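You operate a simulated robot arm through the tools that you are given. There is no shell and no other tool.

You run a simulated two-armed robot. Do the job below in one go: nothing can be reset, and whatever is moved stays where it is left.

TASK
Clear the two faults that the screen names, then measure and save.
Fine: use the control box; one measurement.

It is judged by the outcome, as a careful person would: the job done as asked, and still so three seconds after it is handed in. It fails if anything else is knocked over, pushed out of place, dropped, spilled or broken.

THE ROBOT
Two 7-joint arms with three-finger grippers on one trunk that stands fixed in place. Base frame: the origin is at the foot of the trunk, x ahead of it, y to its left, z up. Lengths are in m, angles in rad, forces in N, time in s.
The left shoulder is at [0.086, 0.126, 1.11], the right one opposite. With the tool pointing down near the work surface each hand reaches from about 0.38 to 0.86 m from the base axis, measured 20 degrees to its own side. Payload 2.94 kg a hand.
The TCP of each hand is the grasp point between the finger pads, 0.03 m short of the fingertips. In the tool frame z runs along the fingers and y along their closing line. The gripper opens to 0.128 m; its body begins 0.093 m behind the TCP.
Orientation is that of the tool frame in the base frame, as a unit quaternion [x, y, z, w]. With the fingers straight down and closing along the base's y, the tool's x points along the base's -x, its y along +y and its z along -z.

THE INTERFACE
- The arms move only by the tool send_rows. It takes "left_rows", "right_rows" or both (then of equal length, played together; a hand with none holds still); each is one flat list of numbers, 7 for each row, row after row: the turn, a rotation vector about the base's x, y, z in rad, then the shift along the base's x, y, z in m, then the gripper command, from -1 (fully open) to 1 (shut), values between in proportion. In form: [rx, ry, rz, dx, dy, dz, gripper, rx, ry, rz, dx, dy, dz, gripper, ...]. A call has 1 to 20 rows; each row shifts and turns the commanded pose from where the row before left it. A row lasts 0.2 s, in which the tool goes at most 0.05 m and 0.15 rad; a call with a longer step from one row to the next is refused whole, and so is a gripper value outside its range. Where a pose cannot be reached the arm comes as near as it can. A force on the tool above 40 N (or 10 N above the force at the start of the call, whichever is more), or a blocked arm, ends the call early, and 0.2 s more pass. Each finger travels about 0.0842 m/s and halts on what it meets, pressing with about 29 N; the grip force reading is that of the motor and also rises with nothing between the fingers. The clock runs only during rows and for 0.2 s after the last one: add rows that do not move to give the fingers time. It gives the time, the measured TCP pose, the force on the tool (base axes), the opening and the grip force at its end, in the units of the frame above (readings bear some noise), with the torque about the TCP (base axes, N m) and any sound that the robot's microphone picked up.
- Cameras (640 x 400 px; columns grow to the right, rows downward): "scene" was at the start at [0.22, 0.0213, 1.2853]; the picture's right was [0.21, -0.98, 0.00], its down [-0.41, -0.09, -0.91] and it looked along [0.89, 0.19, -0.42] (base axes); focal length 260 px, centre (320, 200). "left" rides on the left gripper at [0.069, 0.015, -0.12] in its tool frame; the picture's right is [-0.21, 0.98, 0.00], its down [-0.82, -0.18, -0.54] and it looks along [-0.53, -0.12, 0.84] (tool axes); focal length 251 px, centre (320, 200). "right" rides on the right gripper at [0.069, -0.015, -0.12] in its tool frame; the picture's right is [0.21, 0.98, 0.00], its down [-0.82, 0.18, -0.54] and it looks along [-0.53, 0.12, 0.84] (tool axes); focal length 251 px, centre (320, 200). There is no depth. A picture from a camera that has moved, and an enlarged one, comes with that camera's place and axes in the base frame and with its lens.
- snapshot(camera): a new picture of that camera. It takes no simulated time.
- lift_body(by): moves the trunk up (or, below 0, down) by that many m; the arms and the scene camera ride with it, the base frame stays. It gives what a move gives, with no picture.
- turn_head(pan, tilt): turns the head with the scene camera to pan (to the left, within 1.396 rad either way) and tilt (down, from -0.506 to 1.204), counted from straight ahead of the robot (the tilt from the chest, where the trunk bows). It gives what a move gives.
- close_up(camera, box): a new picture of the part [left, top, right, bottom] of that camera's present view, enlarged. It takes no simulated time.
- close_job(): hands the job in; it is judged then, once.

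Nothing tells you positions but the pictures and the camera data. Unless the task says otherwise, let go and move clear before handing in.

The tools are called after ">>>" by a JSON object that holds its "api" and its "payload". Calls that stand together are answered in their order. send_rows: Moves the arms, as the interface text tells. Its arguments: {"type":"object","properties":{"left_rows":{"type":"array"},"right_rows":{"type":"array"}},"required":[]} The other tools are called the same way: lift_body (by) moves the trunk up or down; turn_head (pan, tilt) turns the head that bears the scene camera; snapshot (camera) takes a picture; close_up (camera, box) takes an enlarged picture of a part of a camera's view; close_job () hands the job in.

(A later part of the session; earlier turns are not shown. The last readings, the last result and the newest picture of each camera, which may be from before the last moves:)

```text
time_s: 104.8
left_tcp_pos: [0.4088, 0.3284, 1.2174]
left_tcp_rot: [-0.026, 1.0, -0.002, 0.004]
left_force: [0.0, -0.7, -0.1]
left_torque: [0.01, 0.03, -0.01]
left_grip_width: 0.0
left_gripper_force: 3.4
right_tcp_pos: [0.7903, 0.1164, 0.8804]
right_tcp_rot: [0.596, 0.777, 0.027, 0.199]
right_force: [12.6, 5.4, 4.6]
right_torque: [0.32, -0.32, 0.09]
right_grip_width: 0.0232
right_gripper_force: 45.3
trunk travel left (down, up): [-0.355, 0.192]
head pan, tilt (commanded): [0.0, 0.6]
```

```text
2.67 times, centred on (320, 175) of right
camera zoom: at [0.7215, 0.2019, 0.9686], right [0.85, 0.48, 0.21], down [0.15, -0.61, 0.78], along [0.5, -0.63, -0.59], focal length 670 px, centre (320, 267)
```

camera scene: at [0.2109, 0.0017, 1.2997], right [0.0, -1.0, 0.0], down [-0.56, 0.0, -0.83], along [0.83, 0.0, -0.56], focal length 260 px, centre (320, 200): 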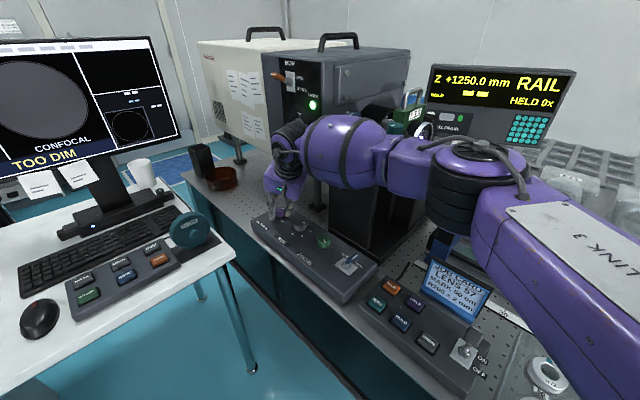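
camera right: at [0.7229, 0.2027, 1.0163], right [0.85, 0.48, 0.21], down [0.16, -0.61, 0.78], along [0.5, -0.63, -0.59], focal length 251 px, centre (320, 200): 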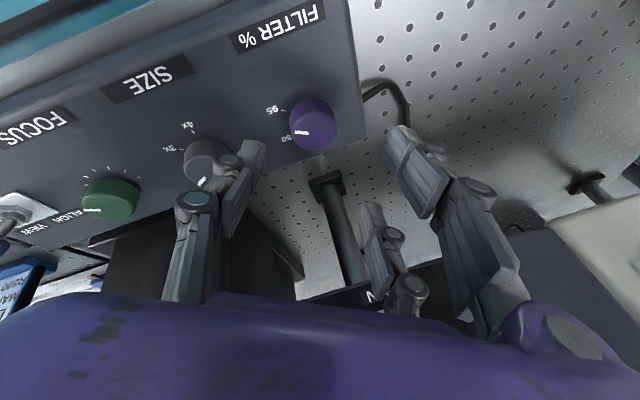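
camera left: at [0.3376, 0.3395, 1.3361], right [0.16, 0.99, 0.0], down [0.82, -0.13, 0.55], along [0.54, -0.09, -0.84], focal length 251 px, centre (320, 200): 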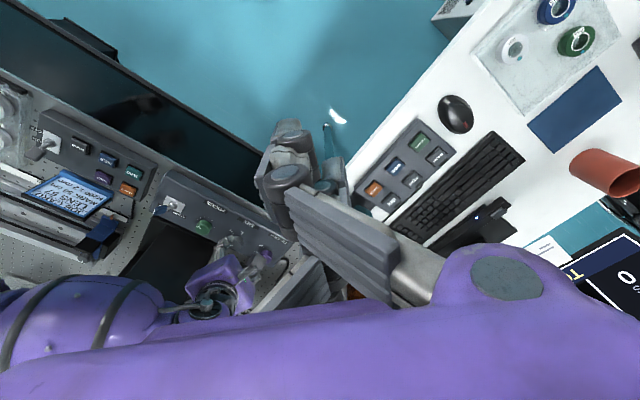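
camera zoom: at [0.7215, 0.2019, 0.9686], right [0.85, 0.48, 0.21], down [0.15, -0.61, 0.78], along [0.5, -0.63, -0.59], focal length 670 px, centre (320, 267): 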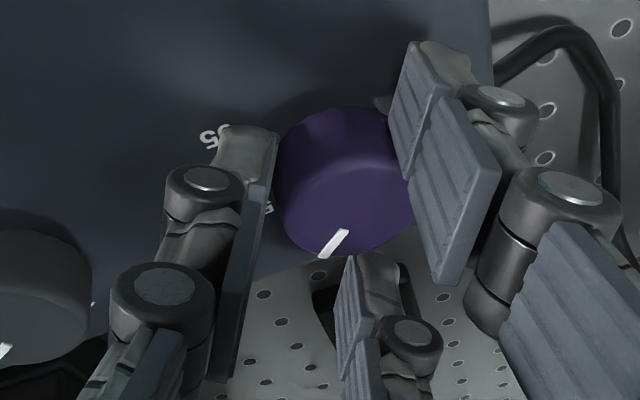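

Slightly off-balance the other way; I shift 1 mm and turn 30° further.

>>> {"api": "send_rows", "payload": {"right_rows": [0, 0, 0, 0.001, 0.0003, 0.0002, 0.75, 0, 0, 0.1309, -0.00013, -0.00175, 0, 0.75, 0, 0, 0.1309, 0.0001, -0.00176, 0, 0.75, 0, 0, 0.1309, 0.00032, -0.00172, 0, 0.75, 0, 0, 0.1309, 0.00055, -0.00167, 0, 0.75, 0, 0, 0, 0, 0, 0, 0.75]}}

>>> {"api": "close_up", "payload": {"camera": "scene", "box": [0, 30, 190, 170]}}

>>> {"api": "close_up", "payload": {"camera": "right", "box": [220, 100, 420, 250]}}

```text
time_s: 106.2
left_tcp_pos: [0.409, 0.3286, 1.2173]
left_tcp_rot: [-0.026, 1.0, -0.002, 0.005]
left_force: [0.2, 0.3, 0.9]
left_torque: [-0.01, -0.01, 0.03]
left_grip_width: 0.0001
left_gripper_force: 3.1
right_tcp_pos: [0.7916, 0.1098, 0.8811]
right_tcp_rot: [0.373, 0.906, 0.078, 0.185]
right_force: [8.3, 0.8, 7.1]
right_torque: [0.07, 0.03, -0.02]
right_grip_width: 0.0226
right_gripper_force: 44.6
trunk travel left (down, up): [-0.355, 0.192]
head pan, tilt (commanded): [0.0, 0.6]
```

```text
2.86 times, centred on (95, 100) of scene
camera zoom: at [0.2114, 0.0016, 1.2996], right [0.0, -1.0, 0.0], down [-0.57, 0.0, -0.82], along [0.82, 0.0, -0.57], focal length 742 px, centre (963, 486)
```

zoom: 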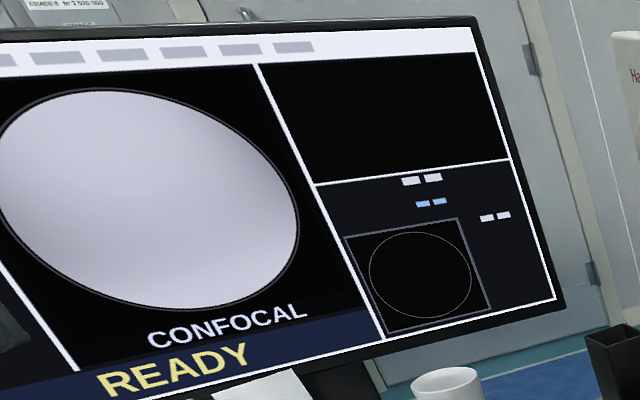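

```text
2.67 times, centred on (320, 175) of right
camera zoom: at [0.6896, 0.1485, 0.9687], right [0.49, 0.84, 0.21], down [0.44, -0.45, 0.78], along [0.75, -0.29, -0.59], focal length 670 px, centre (320, 267)
```

zoom: 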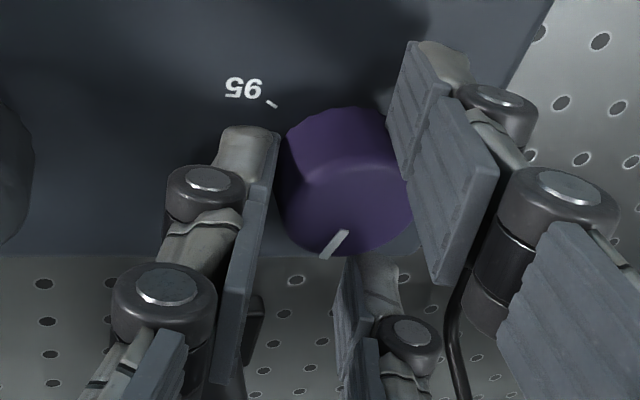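

READY is shown. The jump from dark to bright suggests stepped positions with the knob just past the midpoint toward 0, so I'll carry on carefully toward the 0 tick, watching that READY stays.

>>> {"api": "send_rows", "payload": {"right_rows": [0, 0, 0.1309, 0.00076, -0.00159, 0, 0.75, 0, 0, 0.1309, 0.00096, -0.00147, 0, 0.75, 0, 0, 0, 0, 0, 0, 0.75]}}

>>> {"api": "close_up", "payload": {"camera": "scene", "box": [0, 30, 190, 170]}}

>>> {"api": "close_up", "payload": {"camera": "right", "box": [220, 100, 420, 250]}}

```text
time_s: 107.0
left_tcp_pos: [0.4088, 0.3282, 1.2184]
left_tcp_rot: [-0.027, 1.0, -0.002, 0.005]
left_force: [-0.4, 0.0, 0.0]
left_torque: [0.0, 0.01, 0.03]
left_grip_width: 0.0001
left_gripper_force: 2.9
right_tcp_pos: [0.7919, 0.1067, 0.8814]
right_tcp_rot: [0.253, 0.946, 0.1, 0.174]
right_force: [8.9, -3.2, 10.1]
right_torque: [-0.03, 0.17, -0.1]
right_grip_width: 0.0228
right_gripper_force: 44.6
trunk travel left (down, up): [-0.355, 0.192]
head pan, tilt (commanded): [0.0, 0.6]
```

```text
2.86 times, centred on (95, 100) of scene
camera zoom: at [0.2112, 0.0012, 1.2996], right [0.0, -1.0, 0.0], down [-0.56, 0.0, -0.83], along [0.83, 0.0, -0.56], focal length 742 px, centre (963, 486)
```

zoom: 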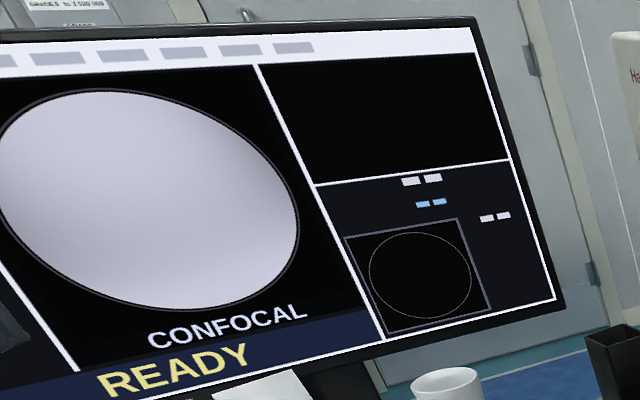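

```text
2.67 times, centred on (320, 175) of right
camera zoom: at [0.6849, 0.1175, 0.9686], right [0.26, 0.94, 0.21], down [0.54, -0.32, 0.78], along [0.8, -0.09, -0.59], focal length 670 px, centre (320, 267)
```

zoom: 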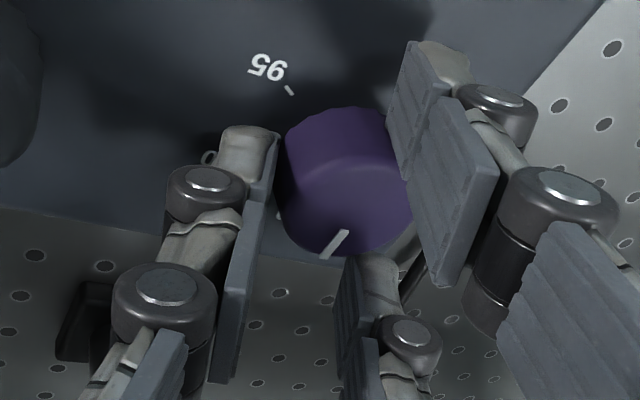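

Still READY. One more small step to the 0 tick, then release.

>>> {"api": "send_rows", "payload": {"right_rows": [0, 0, 0.1309, 0.00114, -0.00133, 0, 0.75, 0, 0, 0.05, 0.0005, -0.0005, 0, 0.75, 0, 0, 0, 0, 0, 0, 0.75, 0, 0, 0, 0, 0, 0, 0.6, 0, 0, 0, 0, 0, 0, 0.45, 0, 0, 0, 0, 0, 0, 0.35, 0, 0, 0, 0, 0, 0, 0.25, 0, 0, 0, 0, 0, 0, 0.25]}}

>>> {"api": "close_up", "payload": {"camera": "scene", "box": [0, 30, 190, 170]}}

>>> {"api": "close_up", "payload": {"camera": "right", "box": [220, 100, 420, 250]}}

```text
time_s: 108.8
left_tcp_pos: [0.4072, 0.3278, 1.2179]
left_tcp_rot: [-0.026, 1.0, -0.003, 0.005]
left_force: [-0.9, -1.0, 1.1]
left_torque: [-0.01, 0.0, 0.04]
left_grip_width: 0.0001
left_gripper_force: 3.1
right_tcp_pos: [0.7929, 0.1058, 0.8803]
right_tcp_rot: [0.165, 0.966, 0.116, 0.163]
right_force: [-1.5, 0.1, 2.8]
right_torque: [-0.03, 0.09, -0.05]
right_grip_width: 0.0482
right_gripper_force: 0.0
trunk travel left (down, up): [-0.355, 0.192]
head pan, tilt (commanded): [0.0, 0.6]
```

```text
2.86 times, centred on (95, 100) of scene
camera zoom: at [0.2111, 0.0013, 1.2995], right [0.0, -1.0, 0.0], down [-0.56, 0.0, -0.83], along [0.83, 0.0, -0.56], focal length 742 px, centre (963, 486)
```

zoom: 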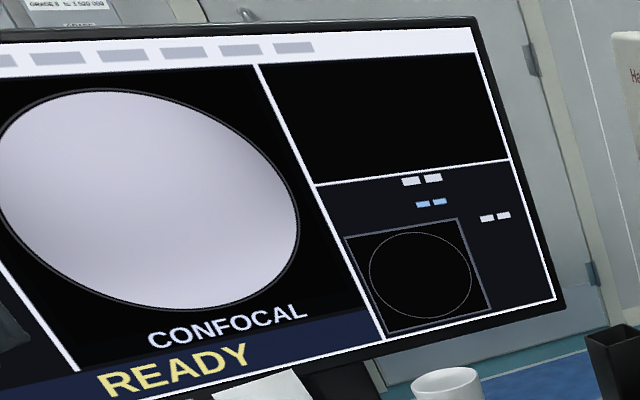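

```text
2.67 times, centred on (320, 175) of right
camera zoom: at [0.6844, 0.0976, 0.9677], right [0.08, 0.97, 0.21], down [0.59, -0.22, 0.77], along [0.8, 0.06, -0.6], focal length 670 px, centre (320, 267)
```

zoom: 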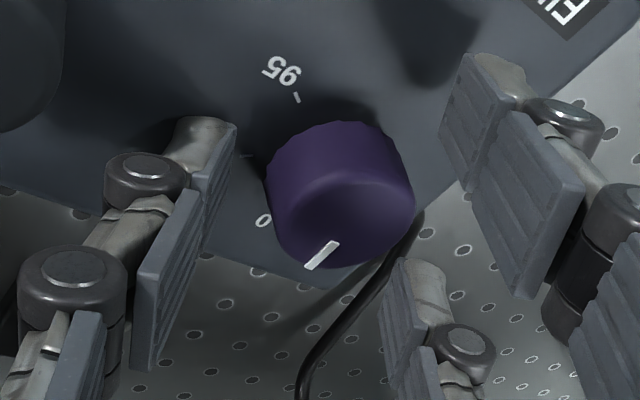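

READY is stable with the knob at 0 and released. I'll lift the right hand straight up and back away from the knob and panel.

>>> {"api": "send_rows", "payload": {"right_rows": [0, 0, 0, 0, 0, 0.015, 0.2, 0, 0, 0, 0, 0, 0.02, 0.2, 0, 0, 0, -0.02, -0.008, 0.015, 0.2, 0, 0, 0, -0.03, -0.02, 0.015, 0.2, 0, 0, 0, -0.03, -0.03, 0.02, 0.5, 0, 0, 0, -0.03, -0.03, 0.02, 1, 0, 0, 0, -0.025, -0.025, 0.02, 1]}}

>>> {"api": "snapshot", "payload": {"camera": "scene"}}

>>> {"api": "snapshot", "payload": {"camera": "right"}}

```text
time_s: 110.4
left_tcp_pos: [0.4071, 0.3274, 1.2177]
left_tcp_rot: [-0.026, 1.0, -0.003, 0.005]
left_force: [-0.8, -0.5, -0.4]
left_torque: [0.02, -0.03, 0.01]
left_grip_width: 0.0
left_gripper_force: 3.2
right_tcp_pos: [0.6575, -0.0105, 1.0081]
right_tcp_rot: [0.167, 0.965, 0.115, 0.164]
right_force: [-0.4, -0.6, 0.7]
right_torque: [0.03, 0.02, 0.02]
right_grip_width: 0.0
right_gripper_force: 2.4
trunk travel left (down, up): [-0.355, 0.192]
head pan, tilt (commanded): [0.0, 0.6]
```

```text
taken
camera scene: at [0.2104, 0.0009, 1.2997], right [0.0, -1.0, 0.0], down [-0.56, 0.0, -0.83], along [0.83, 0.0, -0.56], focal length 260 px, centre (320, 200)
```

scene: 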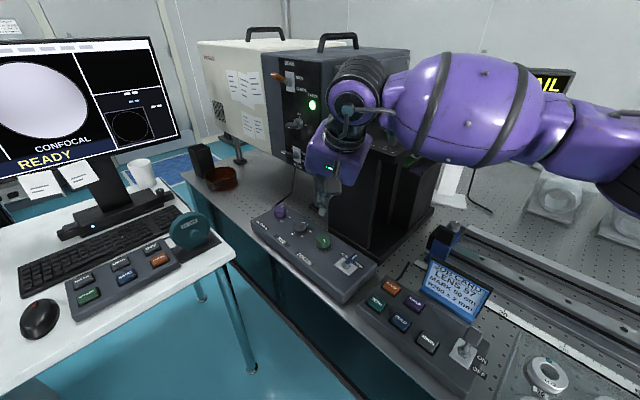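

```text
taken
camera right: at [0.5491, -0.0179, 1.0949], right [0.09, 0.97, 0.21], down [0.59, -0.22, 0.78], along [0.8, 0.06, -0.59], focal length 251 px, centre (320, 200)
```

right: 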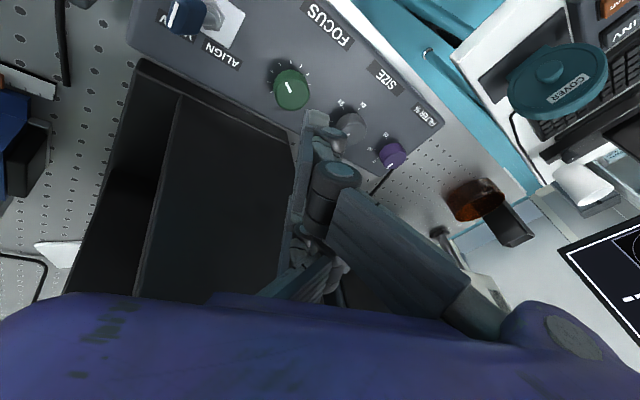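

READY remains shown. I'll continue withdrawing the right arm to its parking place at the right, staying clear of the housing.

>>> {"api": "send_rows", "payload": {"right_rows": [0, 0, 0, -0.035, -0.01, 0.015, 1, 0, 0, 0, -0.035, -0.015, 0.015, 1, 0, 0, 0, -0.035, -0.02, 0.015, 1, 0, 0, 0, -0.03, -0.03, 0.015, 1, 0, 0, 0, -0.02, -0.035, 0.015, 1, 0, 0, 0, -0.02, -0.035, 0.01, 1, 0, 0, 0, -0.015, -0.035, 0.01, 1, 0, 0, 0, -0.01, -0.035, 0.01, 1, 0, 0, 0, 0, -0.035, 0, 1, 0, 0, 0, 0, -0.035, 0, 1, 0, 0, 0, 0, 0, 0, 1]}}

>>> {"api": "turn_head", "payload": {"pan": 0.5, "tilt": 0.6}}

>>> {"api": "snapshot", "payload": {"camera": "scene"}}

>>> {"api": "snapshot", "payload": {"camera": "left"}}

```text
time_s: 112.8
left_tcp_pos: [0.4099, 0.3291, 1.2176]
left_tcp_rot: [-0.027, 1.0, -0.003, 0.004]
left_force: [0.1, 0.3, 0.3]
left_torque: [-0.04, 0.01, 0.01]
left_grip_width: 0.0002
left_gripper_force: 3.1
right_tcp_pos: [0.4597, -0.2917, 1.1087]
right_tcp_rot: [0.166, 0.965, 0.115, 0.164]
right_force: [0.4, 0.5, 0.0]
right_torque: [0.01, 0.02, 0.0]
right_grip_width: 0.0002
right_gripper_force: 2.9
trunk travel left (down, up): [-0.355, 0.192]
head pan, tilt (commanded): [0.0, 0.6]
```

```text
time_s: 113.7
left_tcp_pos: [0.4081, 0.3283, 1.2188]
left_tcp_rot: [-0.026, 1.0, -0.003, 0.004]
left_force: [-0.2, -0.1, 0.4]
left_torque: [0.0, 0.0, 0.04]
left_grip_width: 0.0
left_gripper_force: 2.8
right_tcp_pos: [0.4606, -0.2925, 1.1067]
right_tcp_rot: [0.166, 0.966, 0.115, 0.163]
right_force: [0.1, 0.9, -0.2]
right_torque: [-0.02, -0.01, 0.0]
right_grip_width: 0.0
right_gripper_force: 2.8
trunk travel left (down, up): [-0.355, 0.192]
head pan, tilt (commanded): [0.499, 0.6]
```

```text
taken
camera scene: at [0.2006, 0.0439, 1.2996], right [0.48, -0.88, 0.0], down [-0.5, -0.27, -0.83], along [0.72, 0.39, -0.56], focal length 260 px, centre (320, 200)
```

scene: 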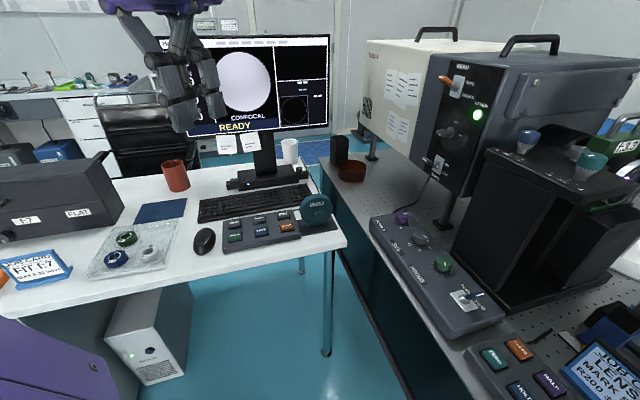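

```text
taken
camera left: at [0.338, 0.3397, 1.3358], right [0.16, 0.99, 0.0], down [0.82, -0.13, 0.55], along [0.54, -0.09, -0.84], focal length 251 px, centre (320, 200)
```

left: 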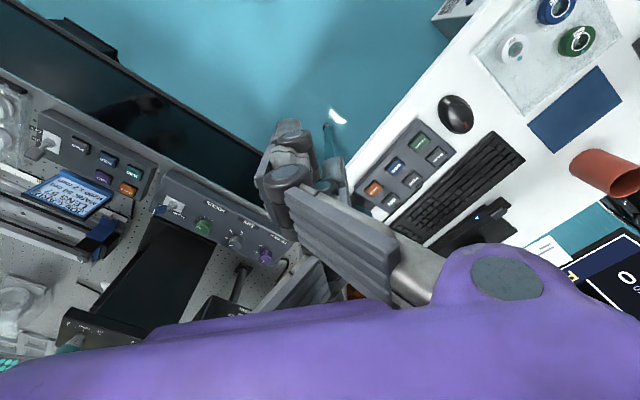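

Now the keypad on the desk. I'll take close-ups from both cameras to locate MEASURE and SAVE.

>>> {"api": "close_up", "payload": {"camera": "scene", "box": [190, 190, 350, 270]}}

>>> {"api": "close_up", "payload": {"camera": "left", "box": [340, 110, 480, 220]}}

>>> {"api": "close_up", "payload": {"camera": "scene", "box": [140, 30, 340, 160]}}

```text
4.00 times, centred on (270, 230) of scene
camera zoom: at [0.2006, 0.0439, 1.2996], right [0.48, -0.88, 0.0], down [-0.5, -0.27, -0.83], along [0.72, 0.39, -0.56], focal length 1039 px, centre (520, 80)
```

zoom: 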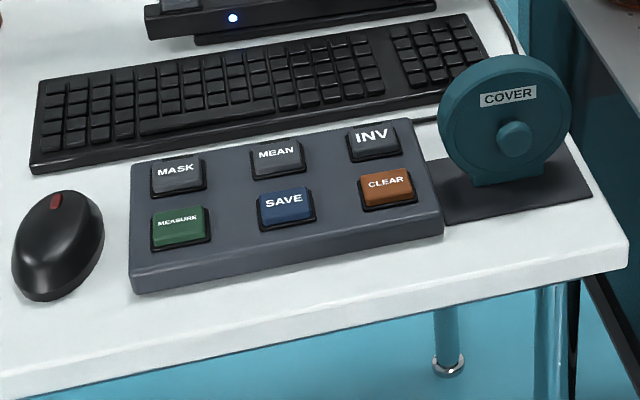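

```text
3.64 times, centred on (410, 165) of left
camera zoom: at [0.338, 0.3397, 1.3358], right [0.16, 0.99, 0.0], down [0.82, -0.13, 0.55], along [0.54, -0.09, -0.84], focal length 914 px, centre (-7, 327)
```

zoom: 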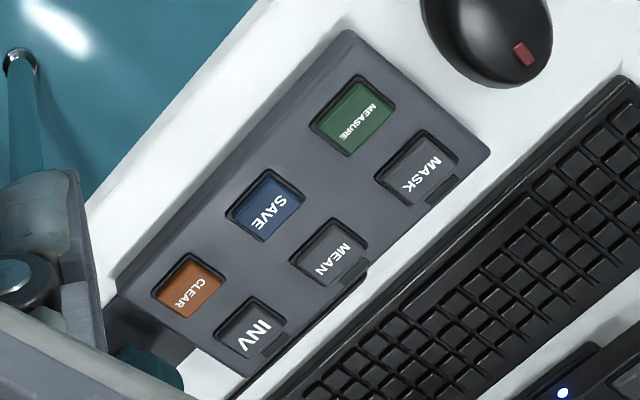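

```text
3.08 times, centred on (240, 95) of scene
camera zoom: at [0.2006, 0.0439, 1.2996], right [0.48, -0.88, 0.0], down [-0.5, -0.27, -0.83], along [0.72, 0.39, -0.56], focal length 799 px, centre (566, 523)
```

zoom: 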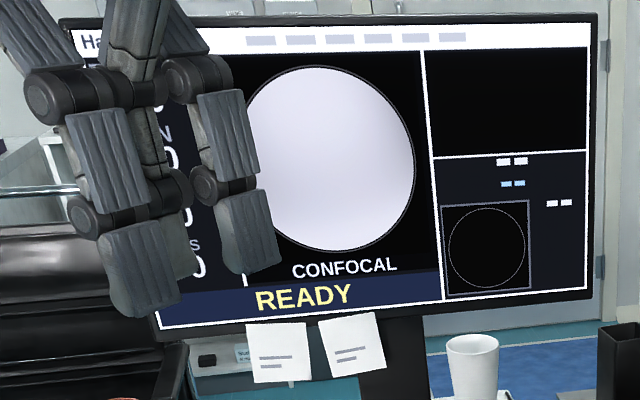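

MEASURE's top is at ≈[0.570, 0.523, 0.795] and SAVE's at ≈[0.6225, 0.4705, 0.795]. I'll bring the closed left hand above MEASURE leaning 0.6 rad toward the robot, so that only the nearest fingertip is lowest for pressing.

>>> {"api": "send_rows", "payload": {"left_rows": [0, -0.12, 0, 0.0215, 0.0234, -0.0273, 1, 0, -0.12, 0, 0.0215, 0.0234, -0.0273, 1, 0, -0.12, 0, 0.0215, 0.0234, -0.0273, 1, 0, -0.12, 0, 0.0215, 0.0234, -0.0273, 1, 0, -0.12, -0.05, 0.0215, 0.0234, -0.0273, 1, 0, 0, 0, 0.0215, 0.0234, -0.0273, 1, 0, 0, 0, 0.0215, 0.0234, -0.0273, 1, 0, 0, 0, 0.0215, 0.0234, -0.0273, 1, 0, 0, 0, 0, 0, 0, 1]}}

>>> {"api": "snapshot", "payload": {"camera": "scene"}}

>>> {"api": "snapshot", "payload": {"camera": "left"}}

```text
time_s: 115.7
left_tcp_pos: [0.578, 0.5146, 0.9987]
left_tcp_rot: [0.001, 0.954, -0.017, 0.3]
left_force: [0.8, 0.1, 0.8]
left_torque: [-0.01, -0.02, 0.0]
left_grip_width: 0.0
left_gripper_force: 3.5
right_tcp_pos: [0.4598, -0.2925, 1.1093]
right_tcp_rot: [0.167, 0.965, 0.115, 0.164]
right_force: [-1.0, -0.3, 0.7]
right_torque: [-0.01, -0.03, 0.0]
right_grip_width: 0.0
right_gripper_force: 3.1
trunk travel left (down, up): [-0.355, 0.192]
head pan, tilt (commanded): [0.499, 0.6]
```

```text
taken
camera scene: at [0.2, 0.0435, 1.2997], right [0.48, -0.88, 0.0], down [-0.5, -0.27, -0.83], along [0.72, 0.4, -0.56], focal length 260 px, centre (320, 200)
```

scene: 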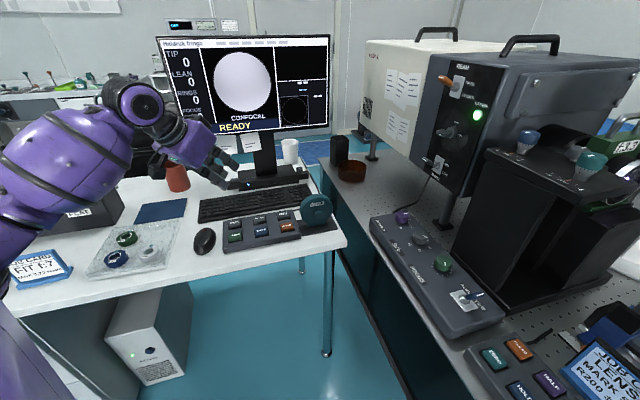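

```text
taken
camera left: at [0.4538, 0.5308, 1.0565], right [0.19, 0.98, 0.09], down [0.36, -0.16, 0.92], along [0.91, -0.14, -0.38], focal length 251 px, centre (320, 200)
```

left: 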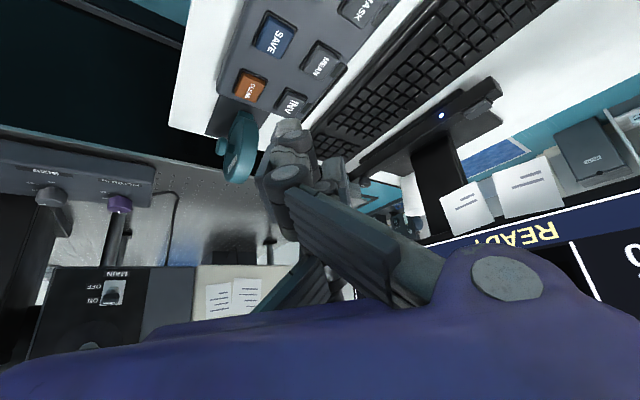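

>>> {"api": "close_up", "payload": {"camera": "left", "box": [220, 80, 420, 230]}}

>>> {"api": "close_up", "payload": {"camera": "scene", "box": [140, 100, 320, 260]}}

```text
2.67 times, centred on (320, 155) of left
camera zoom: at [0.4538, 0.5308, 1.0565], right [0.19, 0.98, 0.09], down [0.36, -0.16, 0.92], along [0.91, -0.14, -0.38], focal length 670 px, centre (320, 320)
```

zoom: 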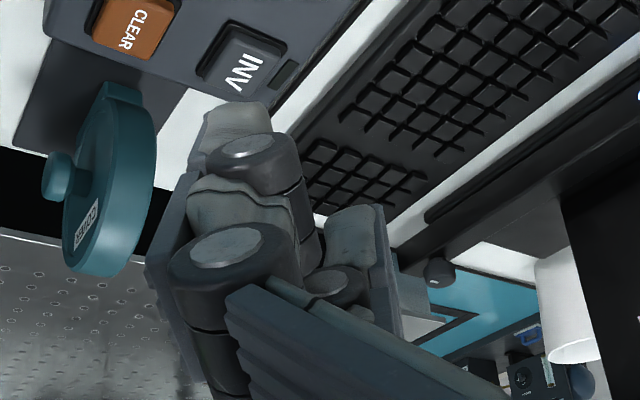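

```text
2.50 times, centred on (230, 180) of scene
camera zoom: at [0.2, 0.0435, 1.2997], right [0.48, -0.88, 0.0], down [-0.5, -0.27, -0.83], along [0.72, 0.4, -0.56], focal length 650 px, centre (545, 250)
```

zoom: 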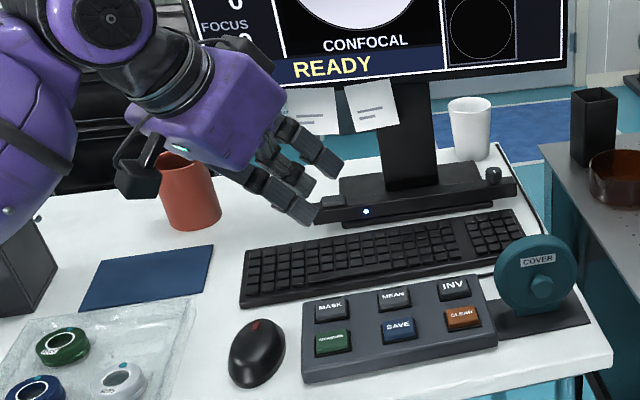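

The near fingertip's position checks out in both views. I'll shift 8 mm left to centre over MEASURE and descend to about 2 cm above it.

>>> {"api": "send_rows", "payload": {"left_rows": [0, 0, 0, 0.001, 0.008, -0.035, 1, 0, 0, 0, 0, 0, -0.035, 1, 0, 0, 0, 0, 0, -0.035, 1, 0, 0, 0, 0, 0, -0.035, 1, 0, 0, 0, 0, 0, 0, 1]}}

>>> {"api": "close_up", "payload": {"camera": "scene", "box": [160, 160, 320, 260]}}

>>> {"api": "snapshot", "payload": {"camera": "left"}}

```text
time_s: 116.9
left_tcp_pos: [0.5819, 0.5212, 0.8609]
left_tcp_rot: [0.0, 0.954, -0.015, 0.299]
left_force: [0.0, 0.5, 0.7]
left_torque: [-0.02, 0.0, -0.03]
left_grip_width: 0.0
left_gripper_force: 3.2
right_tcp_pos: [0.4587, -0.2933, 1.1086]
right_tcp_rot: [0.167, 0.966, 0.115, 0.163]
right_force: [-0.3, 0.0, 0.3]
right_torque: [0.01, 0.0, -0.02]
right_grip_width: 0.0
right_gripper_force: 3.6
trunk travel left (down, up): [-0.355, 0.192]
head pan, tilt (commanded): [0.499, 0.6]
```

```text
4.00 times, centred on (240, 210) of scene
camera zoom: at [0.2003, 0.0437, 1.2996], right [0.48, -0.88, 0.0], down [-0.5, -0.27, -0.83], along [0.72, 0.4, -0.56], focal length 1039 px, centre (640, 160)
```

zoom: 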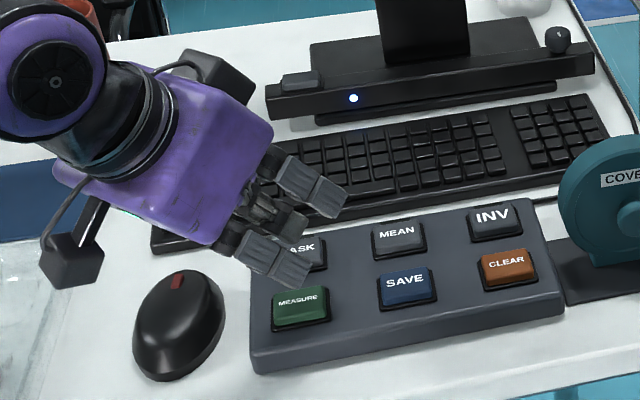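

```text
taken
camera left: at [0.4563, 0.5381, 0.9181], right [0.19, 0.98, 0.09], down [0.36, -0.16, 0.92], along [0.91, -0.14, -0.38], focal length 251 px, centre (320, 200)
```

left: 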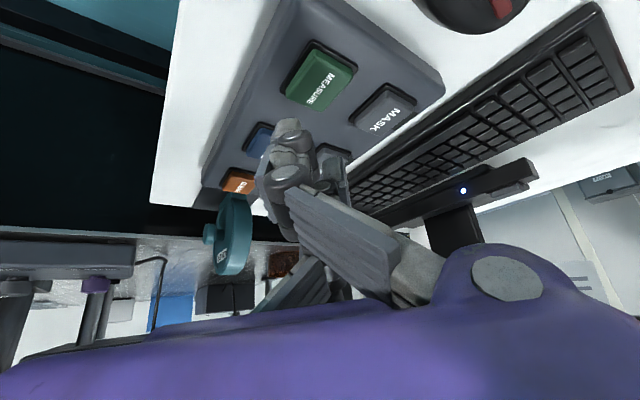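

The fingertip will land on the centre of MEASURE. I'll descend to just above contact, then press gently, exactly once.

>>> {"api": "send_rows", "payload": {"left_rows": [0, 0, 0, -0.002, 0, -0.01, 1, 0, 0, 0, 0, 0, -0.008, 1, 0, 0, 0, 0, 0, 0, 1]}}

>>> {"api": "close_up", "payload": {"camera": "scene", "box": [190, 190, 290, 260]}}

>>> {"api": "close_up", "payload": {"camera": "left", "box": [220, 20, 420, 170]}}

```text
time_s: 117.7
left_tcp_pos: [0.5788, 0.5232, 0.8401]
left_tcp_rot: [-0.001, 0.954, -0.016, 0.3]
left_force: [0.6, -0.2, 1.2]
left_torque: [0.0, 0.0, -0.01]
left_grip_width: 0.0
left_gripper_force: 3.1
right_tcp_pos: [0.4591, -0.2917, 1.1092]
right_tcp_rot: [0.167, 0.965, 0.115, 0.164]
right_force: [0.1, -0.2, -0.7]
right_torque: [-0.01, -0.03, 0.03]
right_grip_width: 0.0
right_gripper_force: 3.0
trunk travel left (down, up): [-0.355, 0.192]
head pan, tilt (commanded): [0.499, 0.6]
```

```text
5.71 times, centred on (240, 225) of scene
camera zoom: at [0.2004, 0.0439, 1.2996], right [0.48, -0.88, 0.0], down [-0.5, -0.27, -0.83], along [0.72, 0.4, -0.56], focal length 1484 px, centre (777, 57)
```

zoom: 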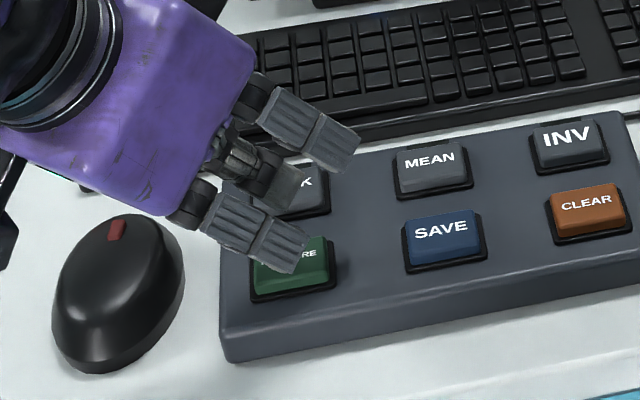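

```text
2.67 times, centred on (320, 95) of left
camera zoom: at [0.4542, 0.5399, 0.8987], right [0.19, 0.98, 0.09], down [0.36, -0.16, 0.92], along [0.91, -0.14, -0.38], focal length 670 px, centre (320, 480)
```

zoom: 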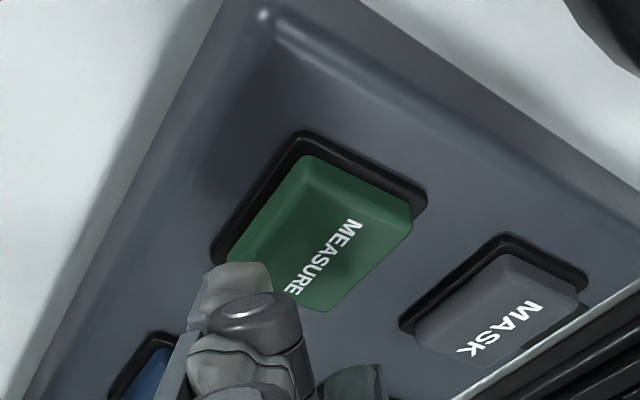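

Cross-checking both views shows the closed fingertips are shorter than assumed: the tip is ~2 cm above the button and about 2 cm short and right of its centre ([0.576, 0.5295, 0.788]). I'll shift accordingly before pressing.

>>> {"api": "send_rows", "payload": {"left_rows": [0, 0, 0, 0.0105, 0.0082, 0, 1, 0, 0, 0, 0.0105, 0.0082, 0, 1, 0, 0, 0, 0, 0, 0, 1]}}

>>> {"api": "close_up", "payload": {"camera": "scene", "box": [190, 190, 290, 260]}}

>>> {"api": "close_up", "payload": {"camera": "left", "box": [220, 20, 420, 170]}}

```text
time_s: 118.5
left_tcp_pos: [0.6012, 0.5404, 0.8408]
left_tcp_rot: [0.0, 0.954, -0.016, 0.3]
left_force: [0.4, 1.0, -0.6]
left_torque: [0.01, -0.02, 0.0]
left_grip_width: 0.0
left_gripper_force: 3.5
right_tcp_pos: [0.4588, -0.2929, 1.1081]
right_tcp_rot: [0.166, 0.966, 0.115, 0.163]
right_force: [-0.2, -0.8, -0.1]
right_torque: [0.02, 0.01, 0.03]
right_grip_width: 0.0001
right_gripper_force: 3.2
trunk travel left (down, up): [-0.355, 0.192]
head pan, tilt (commanded): [0.499, 0.6]
```

```text
5.71 times, centred on (240, 225) of scene
camera zoom: at [0.2004, 0.0439, 1.2996], right [0.48, -0.88, 0.0], down [-0.5, -0.27, -0.83], along [0.72, 0.4, -0.56], focal length 1484 px, centre (777, 57)
```

zoom: 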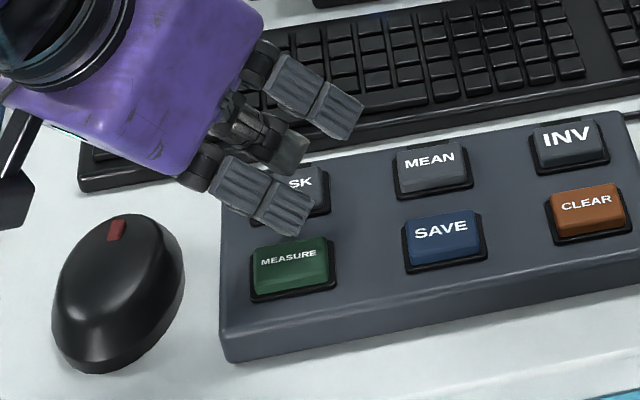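

```text
2.67 times, centred on (320, 95) of left
camera zoom: at [0.4759, 0.5574, 0.8982], right [0.19, 0.98, 0.09], down [0.36, -0.16, 0.92], along [0.91, -0.14, -0.38], focal length 670 px, centre (320, 480)
```

zoom: 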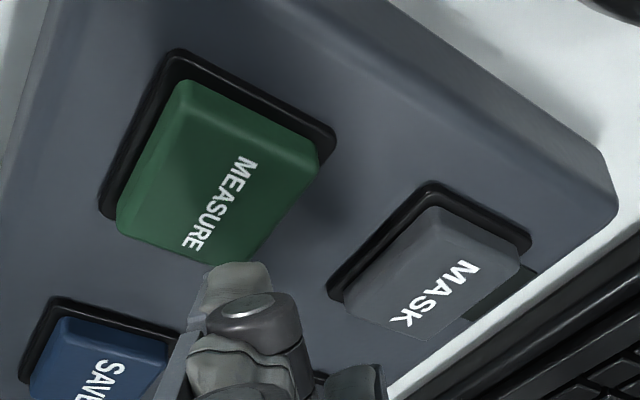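

Both views now show the tip lined up with MEASURE, about 2 cm above. Descending most of the gap.

>>> {"api": "send_rows", "payload": {"left_rows": [0, 0, 0, -0.003, 0, -0.009, 1, 0, 0, 0, 0, 0, -0.006, 1, 0, 0, 0, 0, 0, 0, 1]}}

>>> {"api": "close_up", "payload": {"camera": "scene", "box": [190, 190, 290, 260]}}

>>> {"api": "close_up", "payload": {"camera": "left", "box": [220, 20, 420, 170]}}

```text
time_s: 119.3
left_tcp_pos: [0.5967, 0.5394, 0.8263]
left_tcp_rot: [0.0, 0.954, -0.016, 0.3]
left_force: [-0.1, 0.7, 2.6]
left_torque: [0.02, 0.04, 0.0]
left_grip_width: 0.0
left_gripper_force: 3.5
right_tcp_pos: [0.46, -0.2921, 1.1088]
right_tcp_rot: [0.166, 0.966, 0.115, 0.164]
right_force: [0.8, 0.4, -0.8]
right_torque: [-0.01, 0.0, 0.02]
right_grip_width: 0.0
right_gripper_force: 2.7
trunk travel left (down, up): [-0.355, 0.192]
head pan, tilt (commanded): [0.499, 0.6]
heard: click
```

```text
5.71 times, centred on (240, 225) of scene
camera zoom: at [0.2004, 0.0438, 1.2996], right [0.48, -0.88, 0.0], down [-0.5, -0.27, -0.83], along [0.72, 0.4, -0.56], focal length 1484 px, centre (777, 57)
```

zoom: 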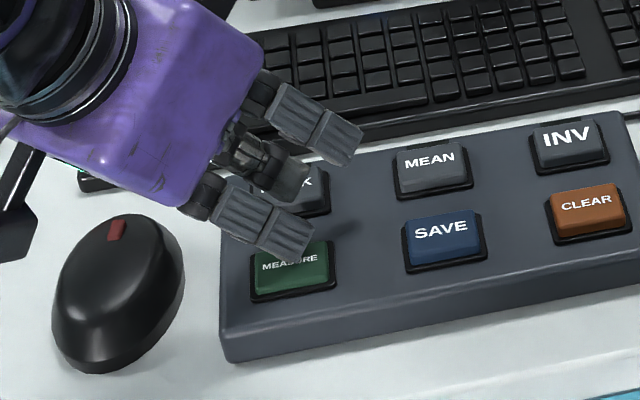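

```text
2.67 times, centred on (320, 95) of left
camera zoom: at [0.4724, 0.5573, 0.8833], right [0.19, 0.98, 0.09], down [0.36, -0.16, 0.92], along [0.91, -0.14, -0.38], focal length 670 px, centre (320, 480)
```

zoom: 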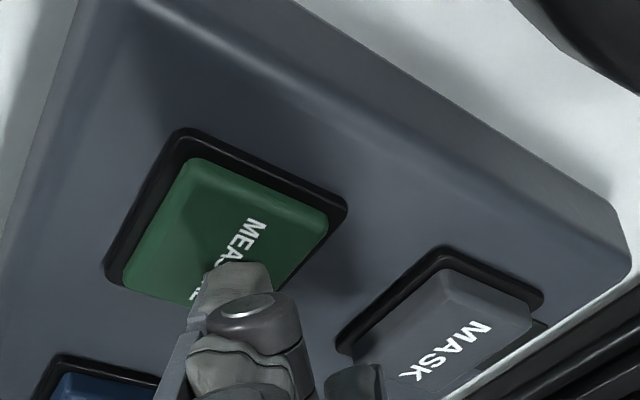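

A click was heard: MEASURE has gone down. I'll check the screen before releasing.

>>> {"api": "close_up", "payload": {"camera": "scene", "box": [140, 30, 340, 160]}}

```text
3.08 times, centred on (240, 95) of scene
camera zoom: at [0.2004, 0.0438, 1.2996], right [0.48, -0.88, 0.0], down [-0.5, -0.27, -0.83], along [0.72, 0.4, -0.56], focal length 799 px, centre (566, 523)
```

zoom: 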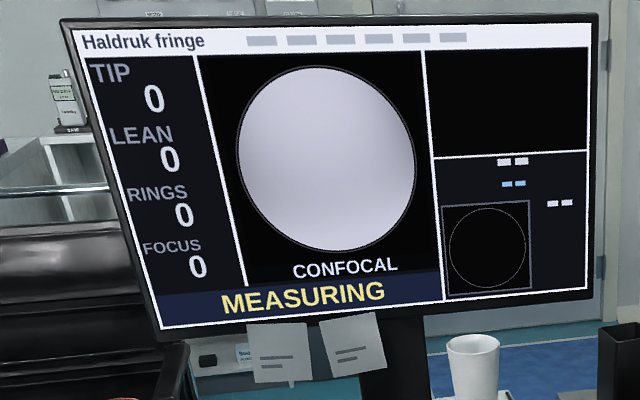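

The screen says MEASURING. I lift the fingertip straight up gently and wait for the measurement to finish.

>>> {"api": "send_rows", "payload": {"left_rows": [0, 0, 0, 0, 0, 0.01, 1, 0, 0, 0, 0, 0, 0.02, 1, 0, 0, 0, 0, 0, 0.02, 1, 0, 0, 0, 0, 0, 0, 1, 0, 0, 0, 0, 0, 0, 1, 0, 0, 0, 0, 0, 0, 1, 0, 0, 0, 0, 0, 0, 1, 0, 0, 0, 0, 0, 0, 1]}}

>>> {"api": "close_up", "payload": {"camera": "scene", "box": [140, 30, 340, 160]}}

>>> {"api": "close_up", "payload": {"camera": "scene", "box": [190, 190, 290, 260]}}

```text
time_s: 121.1
left_tcp_pos: [0.598, 0.542, 0.8755]
left_tcp_rot: [0.0, 0.954, -0.016, 0.3]
left_force: [0.7, 0.3, 0.5]
left_torque: [-0.01, -0.02, -0.05]
left_grip_width: 0.0
left_gripper_force: 2.7
right_tcp_pos: [0.4606, -0.2923, 1.1084]
right_tcp_rot: [0.165, 0.966, 0.115, 0.164]
right_force: [-0.4, 0.4, 0.1]
right_torque: [0.01, 0.0, 0.0]
right_grip_width: 0.0
right_gripper_force: 3.1
trunk travel left (down, up): [-0.355, 0.192]
head pan, tilt (commanded): [0.499, 0.6]
```

```text
3.08 times, centred on (240, 95) of scene
camera zoom: at [0.2005, 0.0439, 1.2996], right [0.48, -0.88, 0.0], down [-0.5, -0.27, -0.83], along [0.72, 0.4, -0.56], focal length 799 px, centre (566, 523)
```

zoom: 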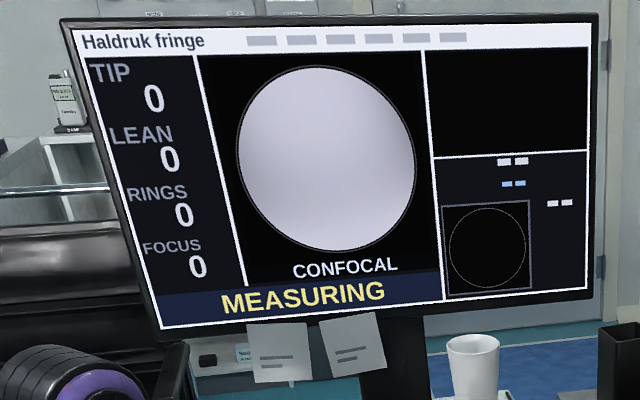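

```text
5.71 times, centred on (240, 225) of scene
camera zoom: at [0.2005, 0.0439, 1.2996], right [0.48, -0.88, 0.0], down [-0.5, -0.27, -0.83], along [0.72, 0.4, -0.56], focal length 1484 px, centre (777, 57)
```

zoom: 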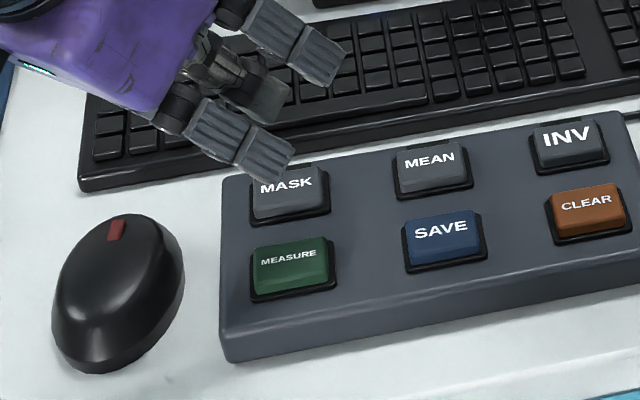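

Still measuring, and all buttons are back up. I wait a few more seconds without moving.

>>> {"api": "send_rows", "payload": {"left_rows": [0, 0, 0, 0, 0, 0, 1, 0, 0, 0, 0, 0, 0, 1, 0, 0, 0, 0, 0, 0, 1, 0, 0, 0, 0, 0, 0, 1, 0, 0, 0, 0, 0, 0, 1, 0, 0, 0, 0, 0, 0, 1, 0, 0, 0, 0, 0, 0, 1, 0, 0, 0, 0, 0, 0, 1, 0, 0, 0, 0, 0, 0, 1, 0, 0, 0, 0, 0, 0, 1, 0, 0, 0, 0, 0, 0, 1, 0, 0, 0, 0, 0, 0, 1]}}

>>> {"api": "close_up", "payload": {"camera": "scene", "box": [140, 30, 340, 160]}}

```text
time_s: 123.7
left_tcp_pos: [0.597, 0.5408, 0.8751]
left_tcp_rot: [0.0, 0.954, -0.016, 0.3]
left_force: [0.4, 0.7, 0.6]
left_torque: [0.01, 0.01, -0.02]
left_grip_width: 0.0003
left_gripper_force: 3.1
right_tcp_pos: [0.4593, -0.2922, 1.1086]
right_tcp_rot: [0.167, 0.966, 0.115, 0.164]
right_force: [-0.7, -0.5, 0.5]
right_torque: [-0.01, 0.0, 0.0]
right_grip_width: 0.0
right_gripper_force: 2.9
trunk travel left (down, up): [-0.355, 0.192]
head pan, tilt (commanded): [0.499, 0.6]
```

```text
3.08 times, centred on (240, 95) of scene
camera zoom: at [0.2005, 0.0439, 1.2996], right [0.48, -0.88, 0.0], down [-0.5, -0.27, -0.83], along [0.72, 0.4, -0.56], focal length 799 px, centre (566, 523)
```

zoom: 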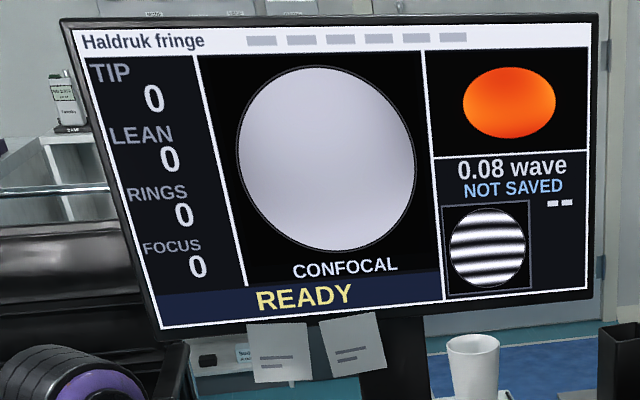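

The result reads 0.08 wave, NOT SAVED, status READY. Now I move the fingertip over SAVE (5 cm above the keys) and check alignment.

>>> {"api": "send_rows", "payload": {"left_rows": [0, 0, 0, 0.0245, -0.0287, 0, 1, 0, 0, 0, 0.0245, -0.0287, 0, 1, 0, 0, 0, 0, 0, -0.015, 1, 0, 0, 0, 0, 0, -0.015, 1, 0, 0, 0, 0, 0, 0, 1]}}

>>> {"api": "close_up", "payload": {"camera": "scene", "box": [190, 190, 290, 260]}}

>>> {"api": "close_up", "payload": {"camera": "left", "box": [220, 20, 420, 170]}}

```text
time_s: 124.9
left_tcp_pos: [0.6453, 0.4836, 0.8454]
left_tcp_rot: [0.0, 0.954, -0.016, 0.3]
left_force: [0.0, 1.1, 0.4]
left_torque: [0.02, 0.0, 0.02]
left_grip_width: 0.0
left_gripper_force: 3.3
right_tcp_pos: [0.4589, -0.293, 1.1084]
right_tcp_rot: [0.167, 0.965, 0.115, 0.165]
right_force: [-0.4, 0.0, -0.3]
right_torque: [0.01, 0.0, 0.03]
right_grip_width: 0.0001
right_gripper_force: 3.3
trunk travel left (down, up): [-0.355, 0.192]
head pan, tilt (commanded): [0.499, 0.6]
```

```text
5.71 times, centred on (240, 225) of scene
camera zoom: at [0.2003, 0.0439, 1.2996], right [0.48, -0.88, 0.0], down [-0.5, -0.27, -0.83], along [0.72, 0.39, -0.56], focal length 1484 px, centre (777, 57)
```

zoom: 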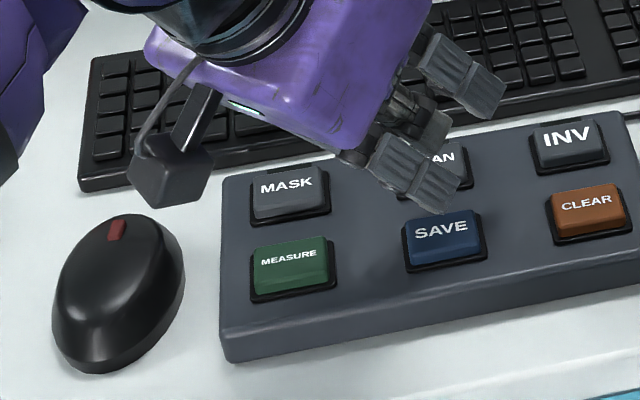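

```text
2.67 times, centred on (320, 95) of left
camera zoom: at [0.5211, 0.5, 0.9024], right [0.19, 0.98, 0.09], down [0.36, -0.16, 0.92], along [0.91, -0.14, -0.38], focal length 670 px, centre (320, 480)
```

zoom: 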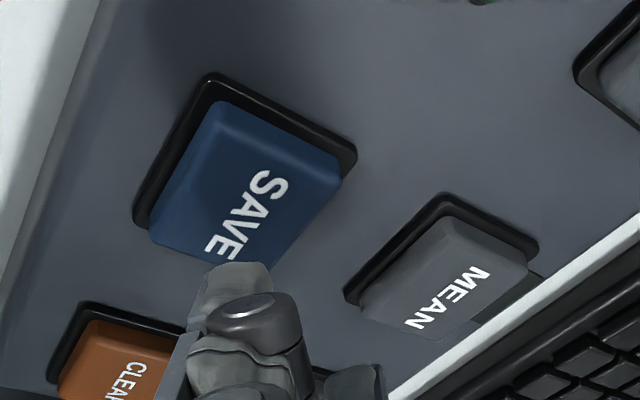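

Aligned with SAVE just as with MEASURE before. Pressing SAVE once.

>>> {"api": "send_rows", "payload": {"left_rows": [0, 0, 0, -0.002, 0.001, -0.01, 1, 0, 0, 0, 0, 0, -0.009, 1, 0, 0, 0, 0, 0, 0, 1]}}

>>> {"api": "close_up", "payload": {"camera": "scene", "box": [140, 30, 340, 160]}}

>>> {"api": "close_up", "payload": {"camera": "left", "box": [220, 20, 420, 170]}}

```text
time_s: 125.7
left_tcp_pos: [0.6436, 0.4837, 0.8271]
left_tcp_rot: [0.0, 0.954, -0.016, 0.301]
left_force: [-0.1, 0.0, 2.0]
left_torque: [-0.01, 0.0, 0.03]
left_grip_width: 0.0
left_gripper_force: 3.3
right_tcp_pos: [0.4591, -0.2924, 1.108]
right_tcp_rot: [0.166, 0.966, 0.115, 0.164]
right_force: [0.1, -0.7, -0.2]
right_torque: [-0.01, -0.01, 0.0]
right_grip_width: 0.0
right_gripper_force: 3.1
trunk travel left (down, up): [-0.355, 0.192]
head pan, tilt (commanded): [0.499, 0.6]
heard: click
```

```text
3.08 times, centred on (240, 95) of scene
camera zoom: at [0.2003, 0.0438, 1.2996], right [0.48, -0.88, 0.0], down [-0.5, -0.27, -0.83], along [0.72, 0.4, -0.56], focal length 799 px, centre (566, 523)
```

zoom: 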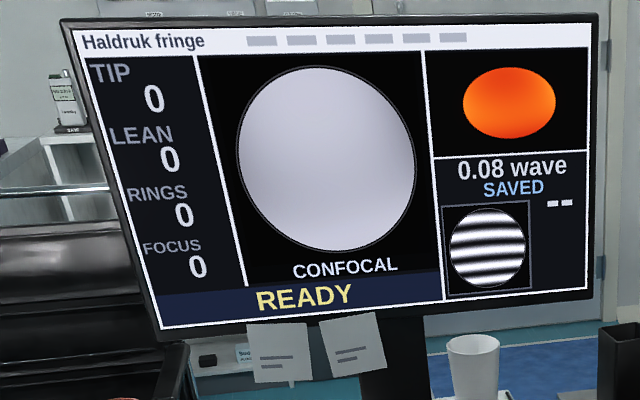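

```text
2.67 times, centred on (320, 95) of left
camera zoom: at [0.5193, 0.5015, 0.8837], right [0.19, 0.98, 0.09], down [0.36, -0.16, 0.92], along [0.91, -0.14, -0.38], focal length 670 px, centre (320, 480)
```

zoom: 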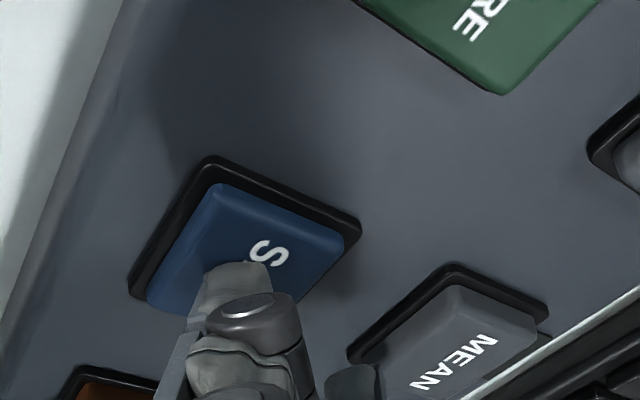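

The screen shows 0.08 wave, SAVED, READY. I lift the fingertip straight up and move the left hand clear of the desk.

>>> {"api": "send_rows", "payload": {"left_rows": [0, 0, 0, 0, 0, 0.015, 1, 0, 0, 0, 0, 0, 0.03, 1, 0, 0, 0, 0, 0, 0.04, 1, 0, 0, 0, -0.02, -0.01, 0.04, 1, 0, 0, 0, -0.03, -0.02, 0.03, 1, 0, 0, 0, -0.03, -0.02, 0.03, 1, 0, 0, 0, -0.03, -0.02, 0.02, 1, 0, 0, 0, -0.03, -0.02, 0.02, 1, 0, 0, 0, 0, 0, 0, 1]}}

>>> {"api": "snapshot", "payload": {"camera": "scene"}}

>>> {"api": "close_up", "payload": {"camera": "scene", "box": [140, 30, 340, 160]}}

>>> {"api": "close_up", "payload": {"camera": "scene", "box": [360, 190, 520, 350]}}

```text
time_s: 127.7
left_tcp_pos: [0.5036, 0.3938, 1.0511]
left_tcp_rot: [-0.001, 0.954, -0.016, 0.299]
left_force: [-0.7, 0.1, -0.1]
left_torque: [-0.02, -0.02, -0.03]
left_grip_width: 0.0001
left_gripper_force: 2.9
right_tcp_pos: [0.4597, -0.2931, 1.1082]
right_tcp_rot: [0.166, 0.966, 0.115, 0.163]
right_force: [-0.3, -0.2, 1.1]
right_torque: [0.03, -0.04, -0.04]
right_grip_width: 0.0001
right_gripper_force: 3.1
trunk travel left (down, up): [-0.355, 0.192]
head pan, tilt (commanded): [0.499, 0.6]
```

```text
taken
camera scene: at [0.201, 0.0443, 1.2995], right [0.48, -0.88, 0.0], down [-0.5, -0.27, -0.82], along [0.72, 0.39, -0.57], focal length 260 px, centre (320, 200)
```

scene: 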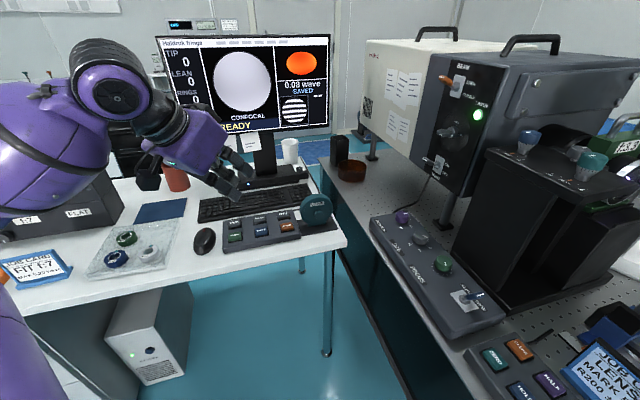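

```text
3.08 times, centred on (240, 95) of scene
camera zoom: at [0.201, 0.0443, 1.2995], right [0.48, -0.88, 0.0], down [-0.5, -0.27, -0.82], along [0.72, 0.39, -0.57], focal length 799 px, centre (566, 523)
```

zoom: 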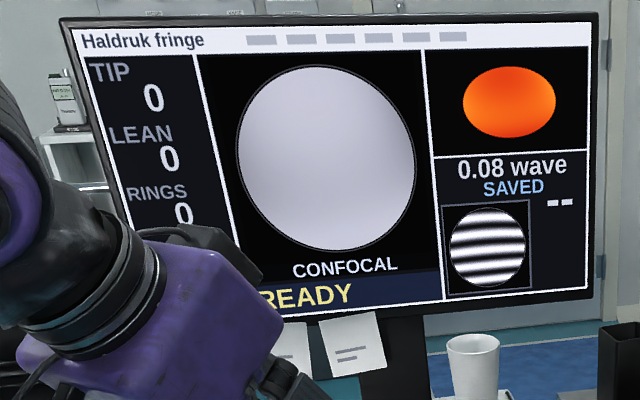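

```text
2.50 times, centred on (440, 270) of scene
camera zoom: at [0.201, 0.0443, 1.2995], right [0.48, -0.88, 0.0], down [-0.5, -0.27, -0.82], along [0.72, 0.39, -0.57], focal length 650 px, centre (20, 25)
```

zoom: 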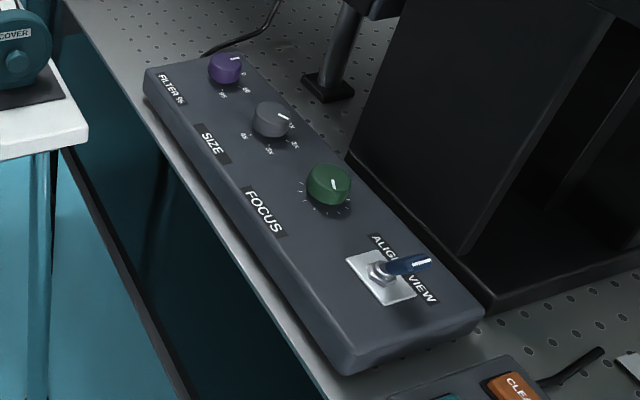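

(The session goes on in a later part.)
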